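You operate a simulated robot arm through the tools that you are given. There is no shell and no other tool. Be economical: measure what you need, move in short steps, check, and stop when the job is done.

You are at the controls of a simulated two-armed robot. One attempt, no reset.

## Task
Take the lid off the steel tin labelled "pepper" on the top of the steel table and lay it down there.

Only the result counts: the job must be done as asked and must still hold three seconds after the hand-in. Knocking over, shifting, dropping, spilling or breaking anything else fails it. A push-on lid holds only when it is set on centred and level and pressed home; a screw cap is set on level and turned clockwise until tight.

## Robot
Two 7-joint arms with two-finger parallel grippers on one trunk, on a base that drives. Base frame: it is fixed to the floor where the robot stands at the start and does not move with it; the origin is under the middle of the robot, x ahead of it, y to its left, z up; the surface under the hand at the start is at about z = 850. Units: mm, degrees, N and s.
The left shoulder is at the start at [50, 165, 1172], the right one opposite. With the tool pointing down near the work surface each hand reaches from about 220 to 700 mm from the robot's upright axis, wherever it stands, measured 20 degrees to its own side. Payload 3.91 kg a hand.
Tool frame (each hand has its own): the origin (TCP) lies between the finger pads and is the grasp point; the fingertips stand 30 mm ahead of it; z points along the fingers, y is the line along which they close. Largest opening 110 mm; finger width 20, thickness 10; the body of the gripper, 48 by 112 mm, starts 55 mm behind the TCP.
Orientation is that of the tool frame in the base frame, as a unit quaternion [x, y, z, w]. With the fingers straight down and closing along the base's y, the tool's x points along the base's -x, its y along +y and its z along -z.

## Interface
- The arms move only by the tool move_arm. It takes "left_deltas", "right_deltas" or both (then of equal length, played together; a hand with none holds still); each is text: rows parted by semicolons, each of 7 numbers parted by spaces: the shift along the tool's x, y, z in mm, then the turn, a rotation vector about the tool's x, y, z in degrees, then the closure, from 0 (fully open) to 1 (shut). In form: tx ty tz rx ry rz fingers; .... A call has 1 to 20 rows; each row shifts and turns the commanded pose from where the row before left it, along the tool's axes as they then stand. A row lasts 0.2 s, in which the tool goes at most 50 mm and 8.6 degrees; a call with a longer step from one row to the next is refused whole, and so is a gripper value outside its range. A pose out of reach is approached as far as the arm can. The call stops where the force on the tool passes 40 N (or 10 N more than at its start, if that is more) or the arm is blocked; 0.2 s more then pass. The fingers move at their own pace (about 45 mm/s each) and stop on an object; they squeeze with about 36 N. The grip force told is the motor's: it shows also when the fingers shut on nothing. Time passes only in rows, and 0.2 s behind the last, so rows that do not move let the fingers close. The reply holds the time, the measured pose of the TCP, the force on the tool along the base axes, the opening and the grip force, in the units named above and with some noise, with the torque about the TCP (base axes, N m) and any sound that the robot's microphone picked up.
- Cameras (640 x 400 px; columns grow to the right, rows downward): "scene" is now at [117.3, -6.1, 1341.7]; the picture's right is [-0.07, -1.00, 0.00], its down [-0.57, 0.04, -0.82] and it looks along [0.82, -0.06, -0.57] (base axes); focal length 256 px, centre (320, 200). "left" rides on the left gripper at [73, -17, -103] in its tool frame; the picture's right is [0.23, 0.97, 0.00], its down [-0.76, 0.18, -0.62] and it looks along [-0.61, 0.14, 0.78] (tool axes); focal length 222 px, centre (320, 200). "right" rides on the right gripper at [73, 17, -103] in its tool frame; the picture's right is [-0.23, 0.97, 0.00], its down [-0.76, -0.18, -0.62] and it looks along [-0.61, -0.14, 0.78] (tool axes); focal length 222 px, centre (320, 200).
- capture(camera): a new picture of that camera. No time passes.
- slide_trunk(by): slides the trunk up (or, below 0, down) by that many mm; the arms and the scene camera ride with it, the base frame stays. It gives what a move gives, with no picture.
- steer(legs): drives the robot by 1 to 6 legs, each [ahead, left, turn to the left] in mm, mm and degrees, along the robot's own axes; the way and the turn of a leg run together, so that a leg with both is an arc; at most 1500 mm and 180 degrees a leg. The arms and the cameras ride along, it lands a little off, and it stops where it bumps. It gives what a move gives.
- pan_tilt(pan, tilt): turns the head with the scene camera to pan (to the left, within 80 degrees either way) and tilt (down, from -29 to 69), counted from straight ahead of the robot. It gives what a move gives.
- measure_at(camera, pixels): there is no depth. For up to 12 entries [column, row, z] of the newest picture of that camera ("zoom" is the newest enlarged one), the place [x, y] in the base frame at which the ray of that pixel passes the height z, good to about 2 mm. No time passes.
- enlarge(camera, box): a new picture of the part [left, top, right, bottom] of that camera's present view, enlarged. No time passes.
- sign_off(): hands the job in; it is judged then, once.

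Work in short steps. Measure before you move; look again where a grasp or a placing could have gone wrong, and mend it. You have 80 turns and 58 pictures in all, those below and enlarged ones among them. Open the grippers and draw the arms clear of the work before you hand the job in, unless the task says otherwise; then end with one line.

The tools are called after "Emit:" as a command line: name --argument value ..., lists and objects as JSON in quotes. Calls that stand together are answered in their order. move_arm: Moves the arms, as the interface text tells. Its arguments: {"type":"object","properties":{"left_deltas":{"type":"string"},"right_deltas":{"type":"string"}},"required":[]} The other tools are called the same way: slide_trunk (by) slides the trunk up or down; steer (legs) drives the base; pan_tilt (pan, tilt) turns the head that bears the scene camera; capture (camera) takes a picture; measure_at (camera, pixels) gives the place at which the rays of pixels pass given heights; enlarge (camera, box) takes an enlarged picture of a part of a camera's view; sign_off () hands the job in.

At the start:

```text
clock: 0.0
left_ee_pos: [405.9, 88.4, 1205.5]
left_tcp_rot: [-0.001, 1.0, -0.001, 0.0]
left_ft_force: [0.6, 0.1, -0.1]
left_moment: [-0.02, -0.02, -0.04]
left_grip_width: 110.0
left_gripper_force: 0.0
right_ee_pos: [500.5, -256.5, 1097.5]
right_tcp_rot: [0.005, 1.0, 0.006, -0.001]
right_ft_force: [-0.5, 0.5, 0.0]
right_moment: [0.0, 0.01, 0.0]
right_grip_width: 110.4
right_gripper_force: 0.1
trunk travel left (down, up): [-392.0, 111.0]
robot x, y, heading: [-3.0, 1.8, 0.2]
head pan, tilt: [-4.1, 34.9]
```

scene: 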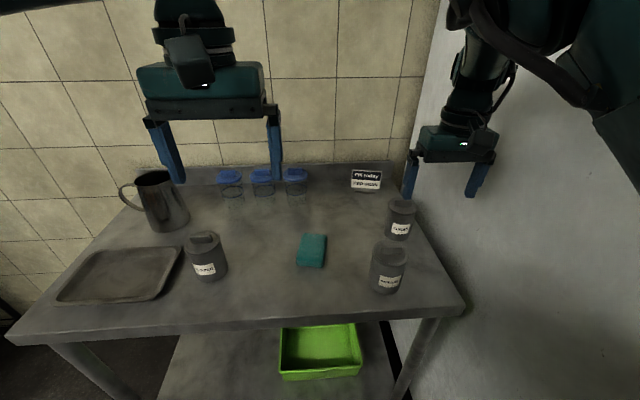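
right: 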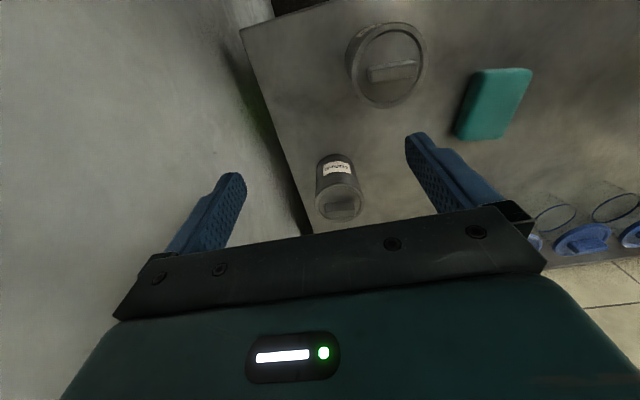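
left: 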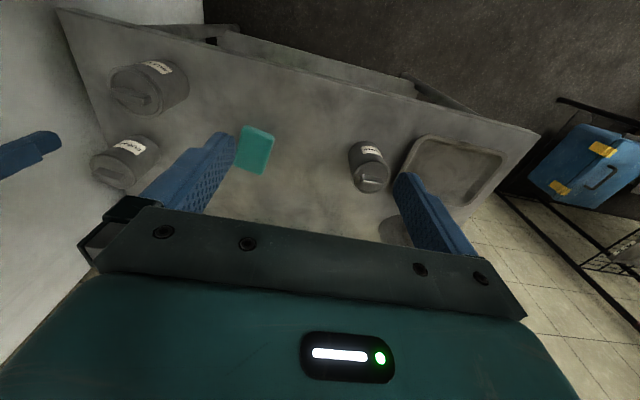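

Three tins stand on the table at about (207,257), (388,268) and (400,218) in the scene picture; I enlarge each to read the labels.

Emit:
enlarge --camera "scene" --box '[340, 160, 450, 310]'

Emit:
enlarge --camera "scene" --box '[160, 220, 260, 290]'

```text
2.67 times, centred on (395, 235) of scene
```

zoom: 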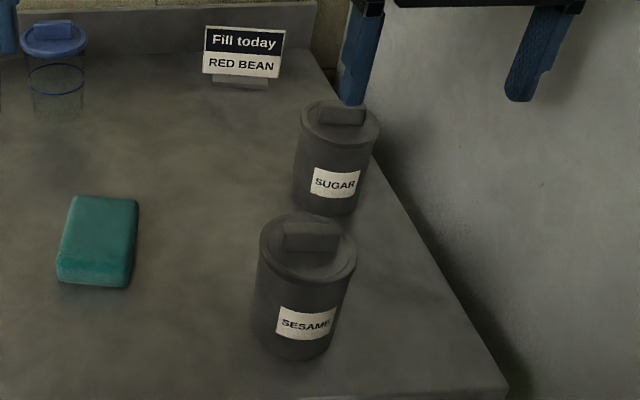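

```text
5.71 times, centred on (210, 255) of scene
```

zoom: 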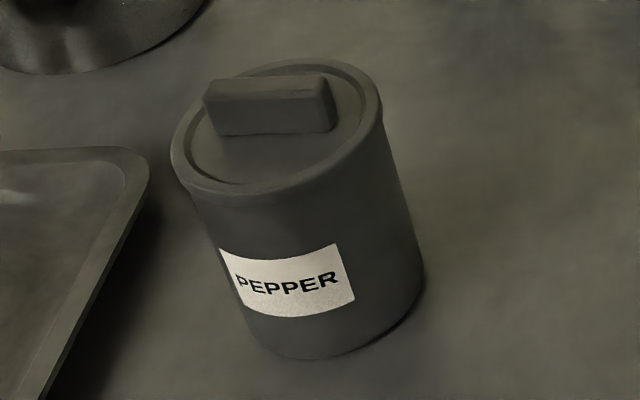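

The pepper tin is the left one, with a bar handle on top. I measure its base at z=850 and the bar (zoom (205,95) to (335,95)) and rim at several heights.

Emit:
measure_at --camera "zoom" --pixels '[[310, 358, 850], [425, 275, 850], [172, 160, 950], [382, 100, 950], [235, 190, 950], [300, 60, 950], [207, 85, 965], [330, 80, 965], [215, 135, 950], [336, 128, 950]]'

Emit:
capture --camera "left"

Emit:
enlarge --camera "left" --box '[320, 120, 420, 200]'

```text
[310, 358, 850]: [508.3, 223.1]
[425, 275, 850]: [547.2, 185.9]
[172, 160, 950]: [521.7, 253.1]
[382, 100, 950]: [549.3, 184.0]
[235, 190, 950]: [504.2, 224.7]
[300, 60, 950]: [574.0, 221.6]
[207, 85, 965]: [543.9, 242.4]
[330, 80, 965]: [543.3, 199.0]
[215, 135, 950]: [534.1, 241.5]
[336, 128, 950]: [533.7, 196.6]
```

```text
52 pictures are left
```

left: 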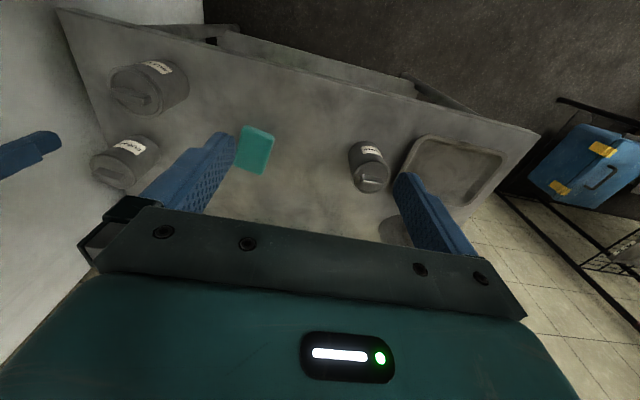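

```text
5.00 times, centred on (370, 160) of left
```

zoom: 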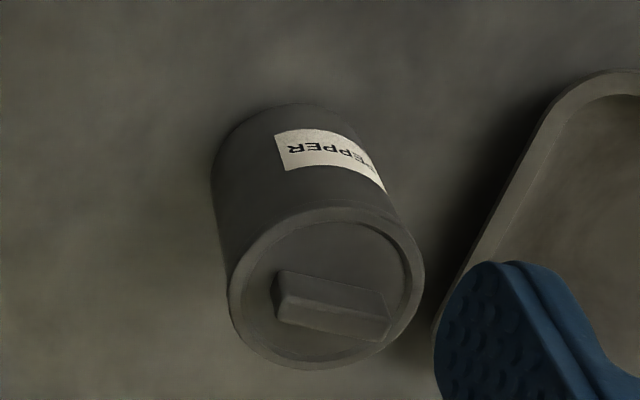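

I check heights by comparing both views: rim edges, bar ends in the left zoom.

Emit:
measure_at --camera "zoom" --pixels '[[327, 287, 940], [327, 287, 960], [228, 292, 950], [425, 283, 950], [327, 206, 950], [320, 369, 950], [278, 288, 965], [390, 325, 965], [283, 315, 965], [390, 300, 965]]'

```text
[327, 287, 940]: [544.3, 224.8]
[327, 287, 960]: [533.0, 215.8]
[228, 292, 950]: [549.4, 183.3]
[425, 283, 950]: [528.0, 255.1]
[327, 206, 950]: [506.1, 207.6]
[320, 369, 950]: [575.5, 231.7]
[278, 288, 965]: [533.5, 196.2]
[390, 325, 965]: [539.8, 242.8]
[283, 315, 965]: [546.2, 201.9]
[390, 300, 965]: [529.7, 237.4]
```

The views agree: lid rim at z≈950, centre ≈(539,219), bar along y with top ≈965. I move the left hand over it and turn it by -90° so that it closes along x.

Emit:
move_arm --left_deltas "-33 32.6 0 0 0 0 0;-33 32.6 0 0 0 0 0;-33 32.6 0 0 0 0 0;-33 32.6 0 0 0 0 0;0 0 0 0 0 -8.2 0;0 0 0 0 0 -8.2 0;0 0 0 0 0 -8.2 0;0 0 0 0 0 -8.2 0;0 0 0 0 0 -8.2 0;0 0 0 0 0 -8.2 0;0 0 0 0 0 -8.2 0;0 0 0 0 0 -8.2 0;0 0 0 0 0 -8.2 0;0 0 0 0 0 -8.2 0;0 0 0 0 0 -8 0;0 0 40 0 0 0 0;0 0 40 0 0 0 0;0 0 40 0 0 0 0;0 0 0 0 0 0 0"

Emit:
capture --camera "left"

Emit:
capture --camera "scene"

```text
clock: 4.0
left_ee_pos: [538.1, 217.5, 1084.9]
left_tcp_rot: [0.708, -0.706, 0.002, 0.0]
left_ft_force: [0.4, -0.1, -0.1]
left_moment: [-0.03, -0.03, 0.03]
left_grip_width: 109.8
left_gripper_force: 0.0
right_ee_pos: [500.5, -257.6, 1097.5]
right_tcp_rot: [0.005, 1.0, 0.007, -0.001]
right_ft_force: [0.8, 0.2, -0.6]
right_moment: [-0.02, 0.01, -0.02]
right_grip_width: 109.9
right_gripper_force: 0.1
trunk travel left (down, up): [-392.0, 111.0]
robot x, y, heading: [1.9, -0.1, -0.2]
head pan, tilt: [-4.1, 34.9]
```

```text
50 pictures are left
```

left: 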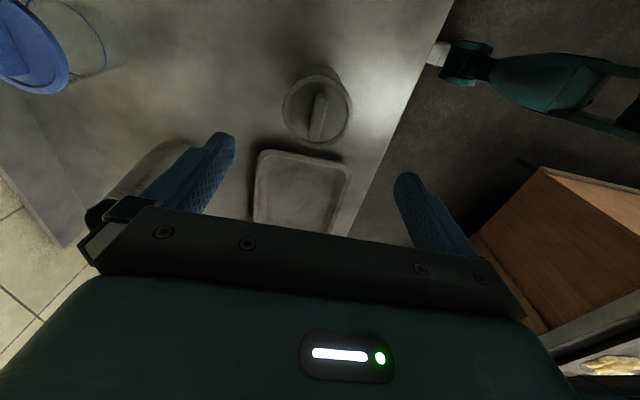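

```text
49 pictures are left
```

scene: 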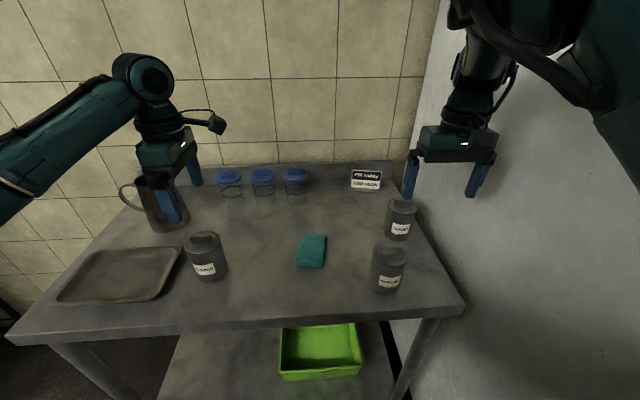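

The hand is over the tin; I enlarge the lid region (282-352, 65-145) to fix the bar's exact line.

Emit:
enlarge --camera "left" --box '[260, 55, 380, 155]'

```text
4.00 times, centred on (320, 105) of left
```

zoom: 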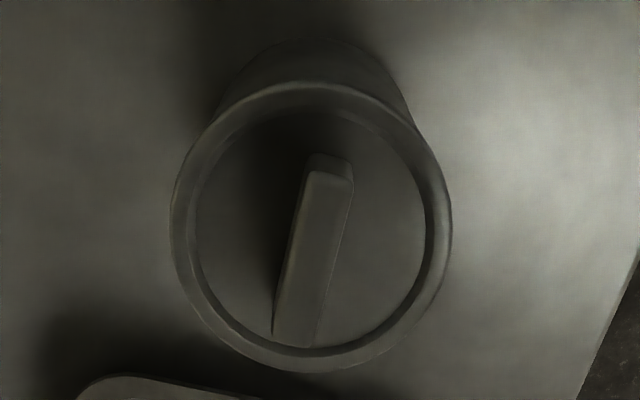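

I measure the bar's top corners and the rim in this zoom.

Emit:
measure_at --camera "zoom" --pixels '[[308, 172, 965], [350, 182, 965], [273, 335, 965], [313, 347, 965], [170, 225, 950], [452, 225, 950], [315, 82, 950], [310, 373, 950]]'

```text
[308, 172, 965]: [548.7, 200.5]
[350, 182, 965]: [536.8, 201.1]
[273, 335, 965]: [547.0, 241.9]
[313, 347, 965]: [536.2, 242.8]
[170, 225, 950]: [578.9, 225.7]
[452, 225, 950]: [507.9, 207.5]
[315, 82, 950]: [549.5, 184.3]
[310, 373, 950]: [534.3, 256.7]
```

Bar centre ≈(542,221), 12 wide, 42 long, along y. I correct the position, pre-close the fingers to about 44 mm and descend to z≈992.

Emit:
move_arm --left_deltas "-2.5 -3 0 0 0 0 0.6;0 0 25 0 0 0 0.6;0 0 25 0 0 0 0.6;0 0 25 0 0 0 0.6;0 0 18 0 0 0 0.6;0 0 0 0 0 0 0.6"

Emit:
capture --camera "left"

Emit:
enlarge --camera "scene" --box '[150, 190, 260, 290]'

```text
clock: 5.4
left_ee_pos: [542.8, 222.5, 991.1]
left_tcp_rot: [0.708, -0.707, 0.0, 0.0]
left_ft_force: [0.1, 0.5, 0.6]
left_moment: [-0.01, -0.03, -0.01]
left_grip_width: 43.9
left_gripper_force: 0.1
right_ee_pos: [501.3, -258.2, 1097.2]
right_tcp_rot: [0.005, 1.0, 0.008, -0.001]
right_ft_force: [0.7, 0.1, 0.3]
right_moment: [-0.03, 0.03, -0.04]
right_grip_width: 109.8
right_gripper_force: 0.1
trunk travel left (down, up): [-392.0, 111.0]
robot x, y, heading: [1.8, -0.2, 0.0]
head pan, tilt: [-4.1, 34.9]
```

```text
47 pictures are left
```

left: 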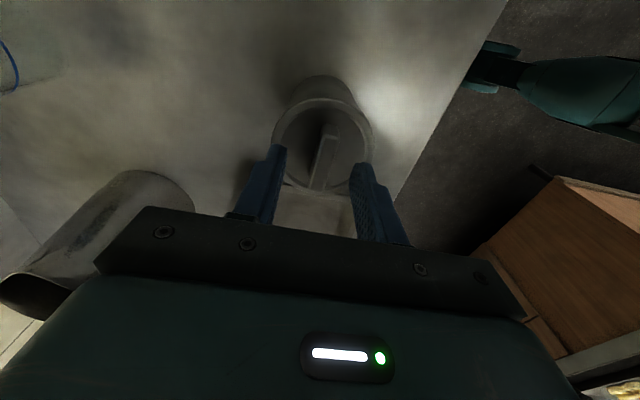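

```text
4.00 times, centred on (205, 240) of scene
```

zoom: 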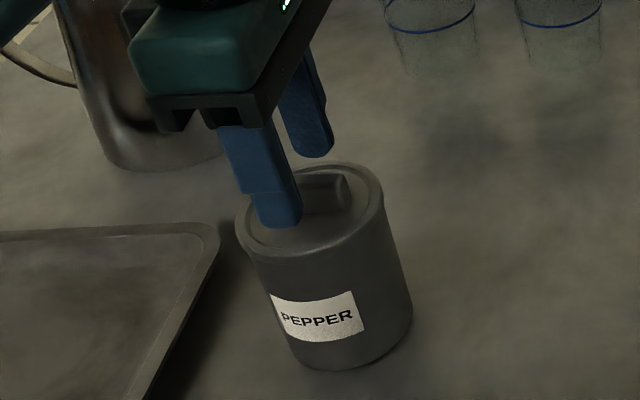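

I check the finger-tip location against the lid: tip at (280,225) at z=961, bar's right end at (348,195), rim extremes.

Emit:
measure_at --camera "zoom" --pixels '[[260, 225, 961], [301, 222, 961], [348, 195, 960], [236, 225, 950], [383, 195, 950]]'

```text
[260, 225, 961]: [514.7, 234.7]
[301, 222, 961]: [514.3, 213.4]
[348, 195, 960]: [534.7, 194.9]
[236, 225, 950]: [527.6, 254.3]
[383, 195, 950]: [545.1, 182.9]
```

Finger centre sits at y≈224 against the lid's ≈219.5, so I shift 3 mm towards -y, go 10 mm down and close gently.

Emit:
move_arm --left_deltas "3 1 0 0 0 0 0.6;0 0 5 0 0 0 0.6;0 0 4 0 0 0 0.6;0 0 0 0 0 0 0.75;0 0 0 0 0 0 0.8;0 0 0 0 0 0 0.85"

Emit:
enlarge --camera "left" --box '[250, 60, 400, 220]'

Emit:
enlarge --camera "scene" --box '[170, 210, 250, 270]'

```text
clock: 6.8
left_ee_pos: [542.5, 218.5, 982.5]
left_tcp_rot: [0.707, -0.707, 0.0, 0.001]
left_ft_force: [-0.6, 0.3, 1.0]
left_moment: [0.01, 0.0, 0.03]
left_grip_width: 16.2
left_gripper_force: 0.0
right_ee_pos: [501.7, -256.4, 1098.0]
right_tcp_rot: [0.005, 1.0, 0.007, 0.0]
right_ft_force: [0.2, -0.3, -0.6]
right_moment: [-0.01, 0.02, 0.01]
right_grip_width: 109.9
right_gripper_force: 0.1
trunk travel left (down, up): [-392.0, 111.0]
robot x, y, heading: [-1.3, 3.2, 0.2]
head pan, tilt: [-4.1, 34.9]
```

```text
2.50 times, centred on (325, 140) of left
```

zoom: 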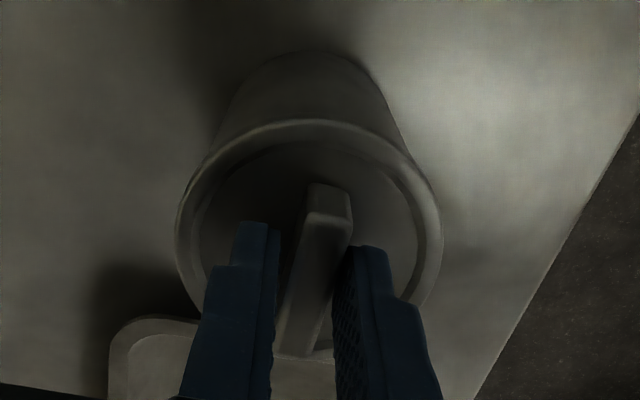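

```text
6.67 times, centred on (210, 240) of scene
```

zoom: 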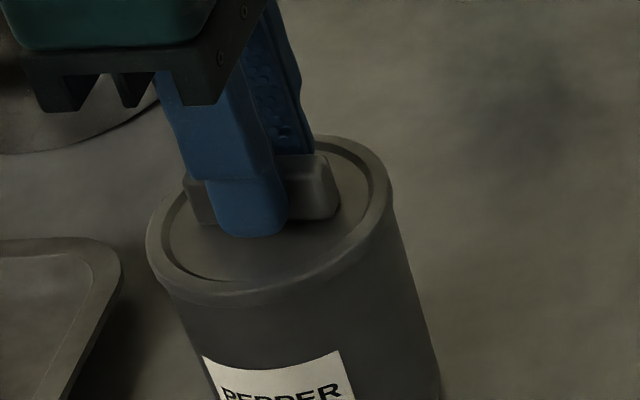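

The fingers straddle the bar, with it about 1–2 mm nearer the near finger. I shift 1 mm to -x, lower 1.5 mm and shut.

Emit:
move_arm --left_deltas "0 1 1.5 0 0 0 0.85;0 0 0 0 0 0 0.9;0 0 0 0 0 0 1;0 0 0 0 0 0 1;0 0 0 0 0 0 1"

```text
clock: 8.0
left_ee_pos: [540.0, 218.6, 982.2]
left_tcp_rot: [0.708, -0.706, 0.001, 0.0]
left_ft_force: [-0.3, 0.3, -0.5]
left_moment: [0.02, -0.02, 0.0]
left_grip_width: 10.3
left_gripper_force: 35.9
right_ee_pos: [501.6, -256.8, 1097.5]
right_tcp_rot: [0.005, 1.0, 0.007, 0.0]
right_ft_force: [-0.2, -0.5, -0.2]
right_moment: [0.02, -0.01, -0.01]
right_grip_width: 109.9
right_gripper_force: 0.1
trunk travel left (down, up): [-392.0, 111.0]
robot x, y, heading: [3.0, 1.4, -0.1]
head pan, tilt: [-4.1, 34.9]
heard: snap
```

Gripped at 10.3 mm with 36 N. I lift in small steps and watch the force.

Emit:
move_arm --left_deltas "0 0 -1 0 0 0 1;0 0 -1 0 0 0 1;0 0 -1 0 0 0 1;0 0 -2 0 0 0 1;0 0 -2 0 0 0 1"

Emit:
enlarge --camera "scene" --box '[160, 200, 260, 290]'

```text
clock: 9.2
left_ee_pos: [540.7, 218.2, 989.4]
left_tcp_rot: [0.707, -0.707, 0.0, 0.0]
left_ft_force: [0.6, 0.2, -0.9]
left_moment: [0.03, 0.01, -0.01]
left_grip_width: 10.3
left_gripper_force: 35.8
right_ee_pos: [501.0, -257.1, 1097.9]
right_tcp_rot: [0.005, 1.0, 0.007, -0.001]
right_ft_force: [-0.6, 0.2, 0.3]
right_moment: [-0.02, -0.01, 0.04]
right_grip_width: 110.3
right_gripper_force: 0.0
trunk travel left (down, up): [-392.0, 111.0]
robot x, y, heading: [-3.1, 1.4, 0.2]
head pan, tilt: [-4.1, 34.9]
```

```text
4.44 times, centred on (210, 245) of scene
```

zoom: 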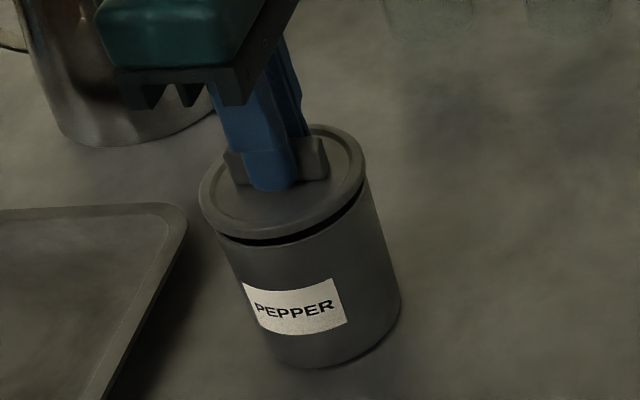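

The lid has come off cleanly. I lift it higher, then look for a free spot.

Emit:
move_arm --left_deltas "0 0 -15 0 0 0 1;0 0 -25 0 0 0 1;0 0 -25 0 0 0 1;0 0 0 0 0 0 1"

Emit:
capture --camera "scene"

Emit:
measure_at --camera "scene" --pixels '[[297, 265, 850], [300, 235, 850], [250, 270, 850], [250, 250, 850], [250, 323, 850], [225, 195, 850], [243, 195, 850]]'

Emit:
enlarge --camera "left" --box '[220, 40, 420, 240]'

```text
clock: 10.2
left_ee_pos: [541.2, 219.3, 1054.0]
left_tcp_rot: [0.708, -0.706, 0.0, 0.001]
left_ft_force: [0.3, 0.6, -0.3]
left_moment: [0.0, -0.04, 0.03]
left_grip_width: 10.2
left_gripper_force: 36.3
right_ee_pos: [502.1, -257.3, 1097.7]
right_tcp_rot: [0.005, 1.0, 0.006, -0.001]
right_ft_force: [0.3, -0.8, 0.5]
right_moment: [-0.01, -0.03, 0.03]
right_grip_width: 109.9
right_gripper_force: 0.1
trunk travel left (down, up): [-392.0, 111.0]
robot x, y, heading: [-0.1, -0.1, -0.2]
head pan, tilt: [-4.1, 34.9]
```

```text
42 pictures are left
```

scene: 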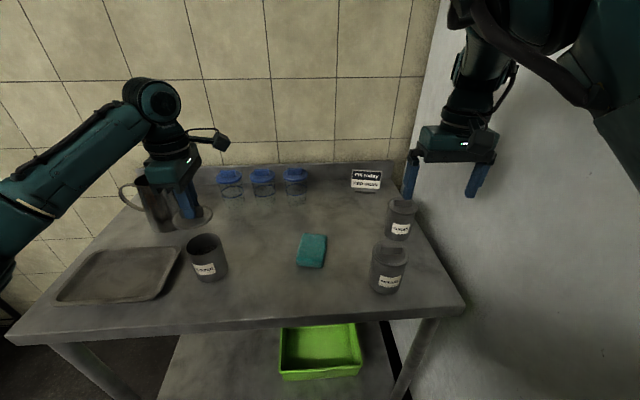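

```text
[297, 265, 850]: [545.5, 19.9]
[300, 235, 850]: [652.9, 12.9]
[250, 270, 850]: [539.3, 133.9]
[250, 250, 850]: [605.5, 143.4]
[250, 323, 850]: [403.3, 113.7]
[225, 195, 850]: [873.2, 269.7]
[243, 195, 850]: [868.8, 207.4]
```

```text
2.00 times, centred on (320, 140) of left
```

zoom: 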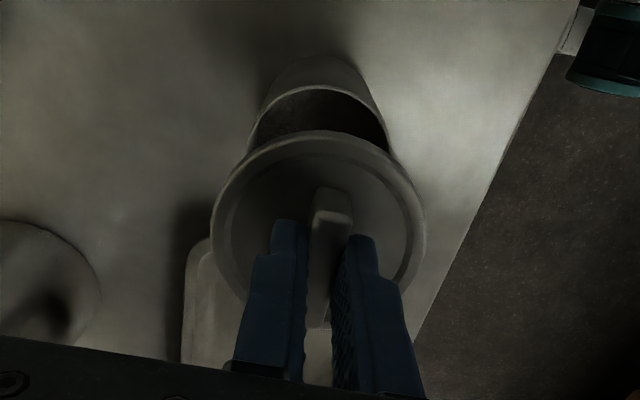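

The lid is held level and clear. A free spot is (541,95), between the tin (edge y≈183) and the sponge (edge y≈20). I carry it across and down to z≈915.

Emit:
move_arm --left_deltas "31 0 0 0 0 0 1;31 0 0 0 0 0 1;31 0 0 0 0 0 1;31 0 0 0 0 0 1;0 0 35 0 0 0 1;0 0 35 0 0 0 1;0 0 35 0 0 0 1;0 0 25 0 0 0 1;0 0 9 0 0 0 1;0 0 0 0 0 0 1"

Emit:
capture --camera "scene"

Emit:
enlarge --camera "scene" --box '[190, 210, 320, 310]'

```text
clock: 12.4
left_ee_pos: [540.2, 94.7, 914.2]
left_tcp_rot: [0.708, -0.706, 0.001, 0.0]
left_ft_force: [0.1, -0.3, -0.7]
left_moment: [0.0, 0.01, 0.02]
left_grip_width: 10.1
left_gripper_force: 36.3
right_ee_pos: [501.4, -256.7, 1098.0]
right_tcp_rot: [0.005, 1.0, 0.007, -0.001]
right_ft_force: [-0.1, 0.2, -0.2]
right_moment: [0.01, 0.0, 0.0]
right_grip_width: 110.1
right_gripper_force: 0.1
trunk travel left (down, up): [-392.0, 111.0]
robot x, y, heading: [-1.4, 0.5, 0.0]
head pan, tilt: [-4.1, 34.9]
```

```text
40 pictures are left
```

scene: 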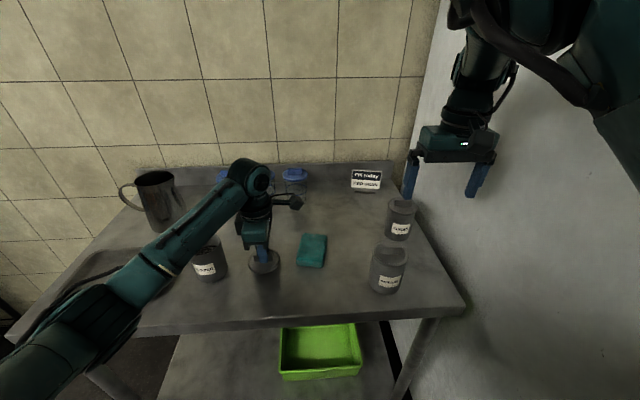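

```text
4.00 times, centred on (255, 260) of scene
```

zoom: 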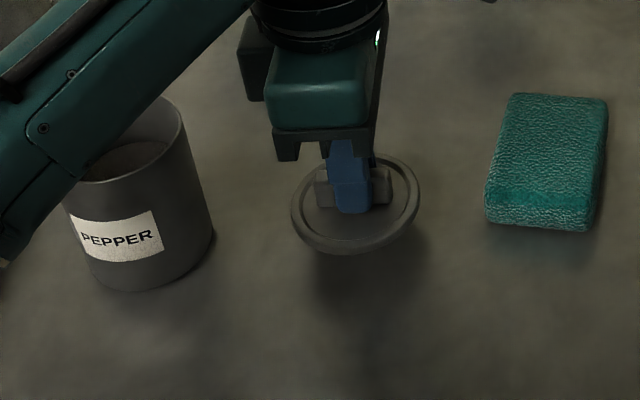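

The lid hangs free about 20–25 mm above the table; the forearm passes above the tin, estimated z≈1000 there. I lower slowly in 2–3 mm steps.

Emit:
move_arm --left_deltas "0 0 3 0 0 0 1;0 0 3 0 0 0 1;0 0 3 0 0 0 1;0 0 3 0 0 0 1;0 0 0 0 0 0 1"

Emit:
enlarge --camera "scene" --box '[150, 180, 320, 310]'

```text
clock: 13.6
left_ee_pos: [540.7, 94.4, 903.4]
left_tcp_rot: [0.708, -0.707, 0.001, 0.0]
left_ft_force: [-0.4, -0.5, -0.5]
left_moment: [0.0, 0.0, 0.01]
left_grip_width: 10.2
left_gripper_force: 36.0
right_ee_pos: [500.9, -256.4, 1097.9]
right_tcp_rot: [0.005, 1.0, 0.007, -0.001]
right_ft_force: [-0.6, -0.2, -0.7]
right_moment: [-0.02, -0.03, 0.04]
right_grip_width: 110.1
right_gripper_force: 0.0
trunk travel left (down, up): [-392.0, 111.0]
robot x, y, heading: [0.2, 1.8, 0.1]
head pan, tilt: [-4.1, 34.9]
```

```text
3.08 times, centred on (235, 245) of scene
```

zoom: 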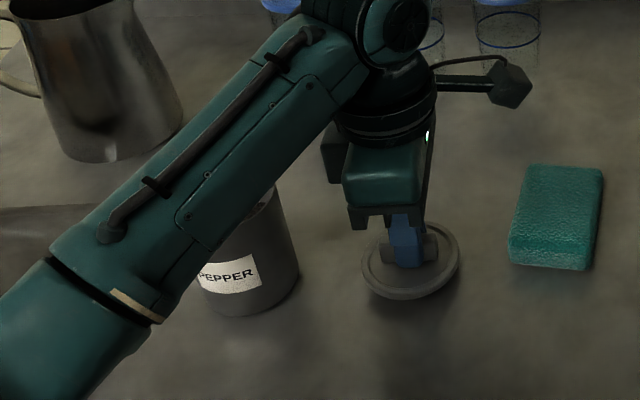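

Still no contact and the forearm clears the tin. I keep lowering in small steps until touch.

Emit:
move_arm --left_deltas "0 0 2 0 0 0 1;0 0 2 0 0 0 1;0 0 2 0 0 0 1;0 0 2 0 0 0 1;0 0 0 0 0 0 1"

Emit:
enlarge --camera "scene" --box '[220, 220, 300, 280]'

```text
clock: 14.8
left_ee_pos: [540.2, 94.3, 894.6]
left_tcp_rot: [0.708, -0.706, 0.0, 0.001]
left_ft_force: [0.0, -0.9, -0.1]
left_moment: [-0.03, 0.02, -0.03]
left_grip_width: 10.2
left_gripper_force: 36.0
right_ee_pos: [501.6, -257.5, 1097.8]
right_tcp_rot: [0.005, 1.0, 0.007, 0.0]
right_ft_force: [0.5, 0.2, 0.3]
right_moment: [0.0, 0.0, 0.01]
right_grip_width: 110.3
right_gripper_force: 0.0
trunk travel left (down, up): [-392.0, 111.0]
robot x, y, heading: [1.8, -0.1, 0.2]
head pan, tilt: [-4.1, 34.9]
```

```text
6.67 times, centred on (260, 250) of scene
```

zoom: 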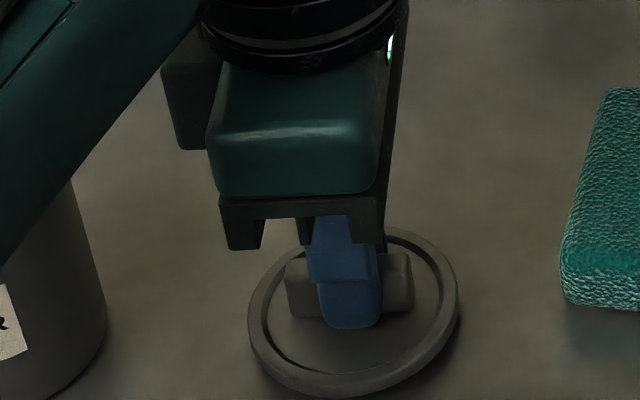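

Nearly down, still no force. I continue in 1 mm steps.

Emit:
move_arm --left_deltas "0 0 1 0 0 0 1;0 0 1 0 0 0 1;0 0 1 0 0 0 1;0 0 0 0 0 0 1"

```text
clock: 15.8
left_ee_pos: [540.7, 94.5, 892.3]
left_tcp_rot: [0.708, -0.706, 0.001, 0.001]
left_ft_force: [0.0, -0.4, -0.8]
left_moment: [-0.01, -0.01, -0.01]
left_grip_width: 10.2
left_gripper_force: 35.7
right_ee_pos: [501.3, -257.4, 1096.9]
right_tcp_rot: [0.006, 1.0, 0.007, -0.001]
right_ft_force: [0.2, -1.2, -0.1]
right_moment: [0.0, -0.01, 0.03]
right_grip_width: 110.0
right_gripper_force: 0.0
trunk travel left (down, up): [-392.0, 111.0]
robot x, y, heading: [-0.8, 2.7, -0.3]
head pan, tilt: [-4.1, 34.9]
```

No contact yet; I go on down.

Emit:
move_arm --left_deltas "0 0 1 0 0 0 1;0 0 1 0 0 0 1;0 0 1 0 0 0 1;0 0 0 0 0 0 1"

Emit:
enlarge --camera "scene" --box '[220, 230, 300, 290]'

```text
clock: 16.8
left_ee_pos: [540.6, 95.6, 888.9]
left_tcp_rot: [0.708, -0.706, 0.002, 0.0]
left_ft_force: [1.2, 0.3, 3.2]
left_moment: [0.02, 0.0, -0.05]
left_grip_width: 10.3
left_gripper_force: 35.8
right_ee_pos: [501.4, -256.7, 1097.8]
right_tcp_rot: [0.006, 1.0, 0.006, 0.0]
right_ft_force: [0.4, -0.4, 0.0]
right_moment: [0.0, 0.05, 0.02]
right_grip_width: 110.0
right_gripper_force: 0.1
trunk travel left (down, up): [-392.0, 111.0]
robot x, y, heading: [0.5, 1.9, -0.1]
head pan, tilt: [-4.1, 34.9]
```

```text
6.67 times, centred on (260, 260) of scene
```

zoom: 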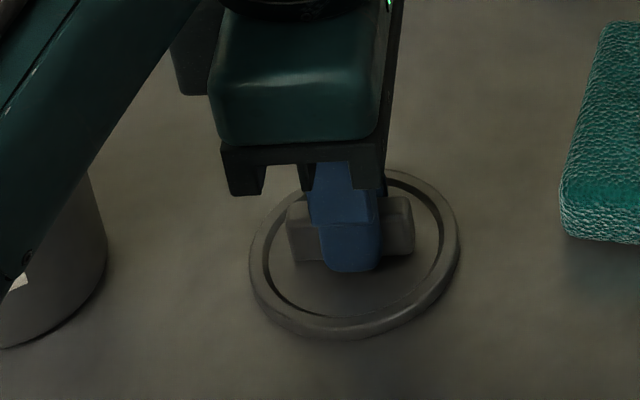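

A force of 3.2 N upward shows the lid is on the table. I open slowly to about 30 mm and rise.

Emit:
move_arm --left_deltas "0 0 0.5 0 0 0 0.88;0 0 0 0 0 0 0.8;0 0 0 0 0 0 0.72;0 0 0 0 0 0 0.72;0 0 -5 0 0 0 0.72;0 0 -15 0 0 0 0.72;0 0 -30 0 0 0 0.72;0 0 -40 0 0 0 0.72;0 0 -40 0 0 0 0.72;0 0 -40 0 0 0 0.72;0 0 0 0 0 0 0.3"

Emit:
capture --camera "scene"

```text
clock: 19.2
left_ee_pos: [540.4, 95.2, 1058.5]
left_tcp_rot: [0.708, -0.707, 0.0, 0.0]
left_ft_force: [-0.3, -0.6, 0.1]
left_moment: [-0.01, -0.01, 0.01]
left_grip_width: 65.6
left_gripper_force: 0.0
right_ee_pos: [501.2, -257.3, 1097.7]
right_tcp_rot: [0.006, 1.0, 0.007, 0.0]
right_ft_force: [-0.2, -0.4, 0.6]
right_moment: [0.01, 0.03, -0.02]
right_grip_width: 110.1
right_gripper_force: 0.0
trunk travel left (down, up): [-392.0, 111.0]
robot x, y, heading: [-2.9, 1.3, 0.3]
head pan, tilt: [-4.1, 34.9]
```

```text
35 pictures are left
```

scene: 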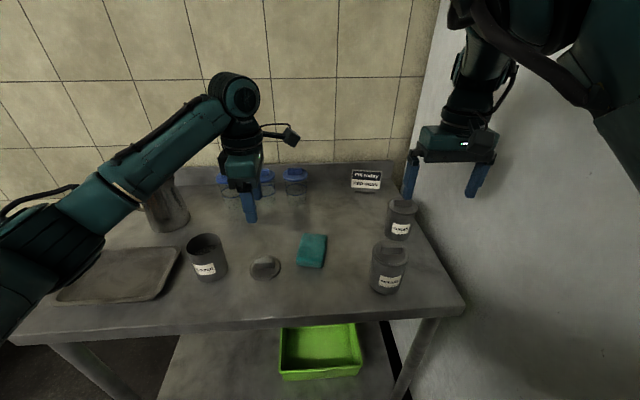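

The lid lies flat at (265,268) and the tin stands unmoved at (207,257). I raise the arm further and open fully, then check the lid once more.

Emit:
move_arm --left_deltas "0 0 -40 0 0 0 0;0 0 -40 0 0 0 0;0 0 -40 0 0 0 0;0 0 0 0 0 0 0;0 0 0 0 0 0 0"

Emit:
enlarge --camera "scene" --box '[150, 200, 330, 310]'

```text
clock: 20.4
left_ee_pos: [539.9, 95.7, 1178.1]
left_tcp_rot: [0.708, -0.707, 0.0, 0.001]
left_ft_force: [-0.2, 0.7, 0.0]
left_moment: [0.02, 0.0, -0.02]
left_grip_width: 110.0
left_gripper_force: 0.1
right_ee_pos: [501.2, -258.0, 1097.3]
right_tcp_rot: [0.005, 1.0, 0.008, -0.001]
right_ft_force: [0.6, -1.0, 0.6]
right_moment: [-0.03, -0.02, 0.01]
right_grip_width: 109.8
right_gripper_force: 0.0
trunk travel left (down, up): [-392.0, 111.0]
robot x, y, heading: [2.1, 0.6, 0.2]
head pan, tilt: [-4.1, 34.9]
```

```text
3.56 times, centred on (240, 255) of scene
```

zoom: 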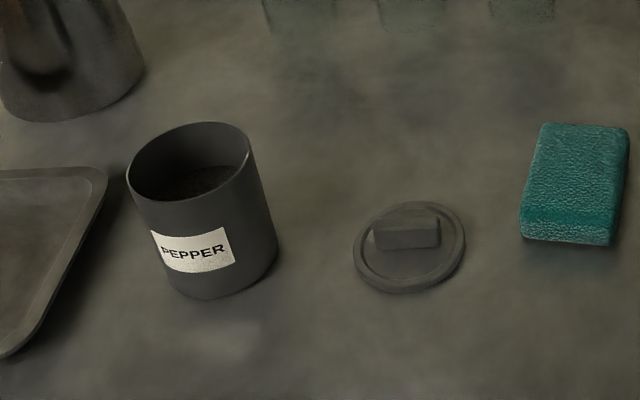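

The tin is open and upright, the lid lies flat on the table, and the arms are clear, so I hand the job in.

Emit:
sign_off

```text
The job is handed in.
```

The lid is off the "pepper" tin and lies flat on the steel table beside it; nothing else was touched, and the job is handed in.
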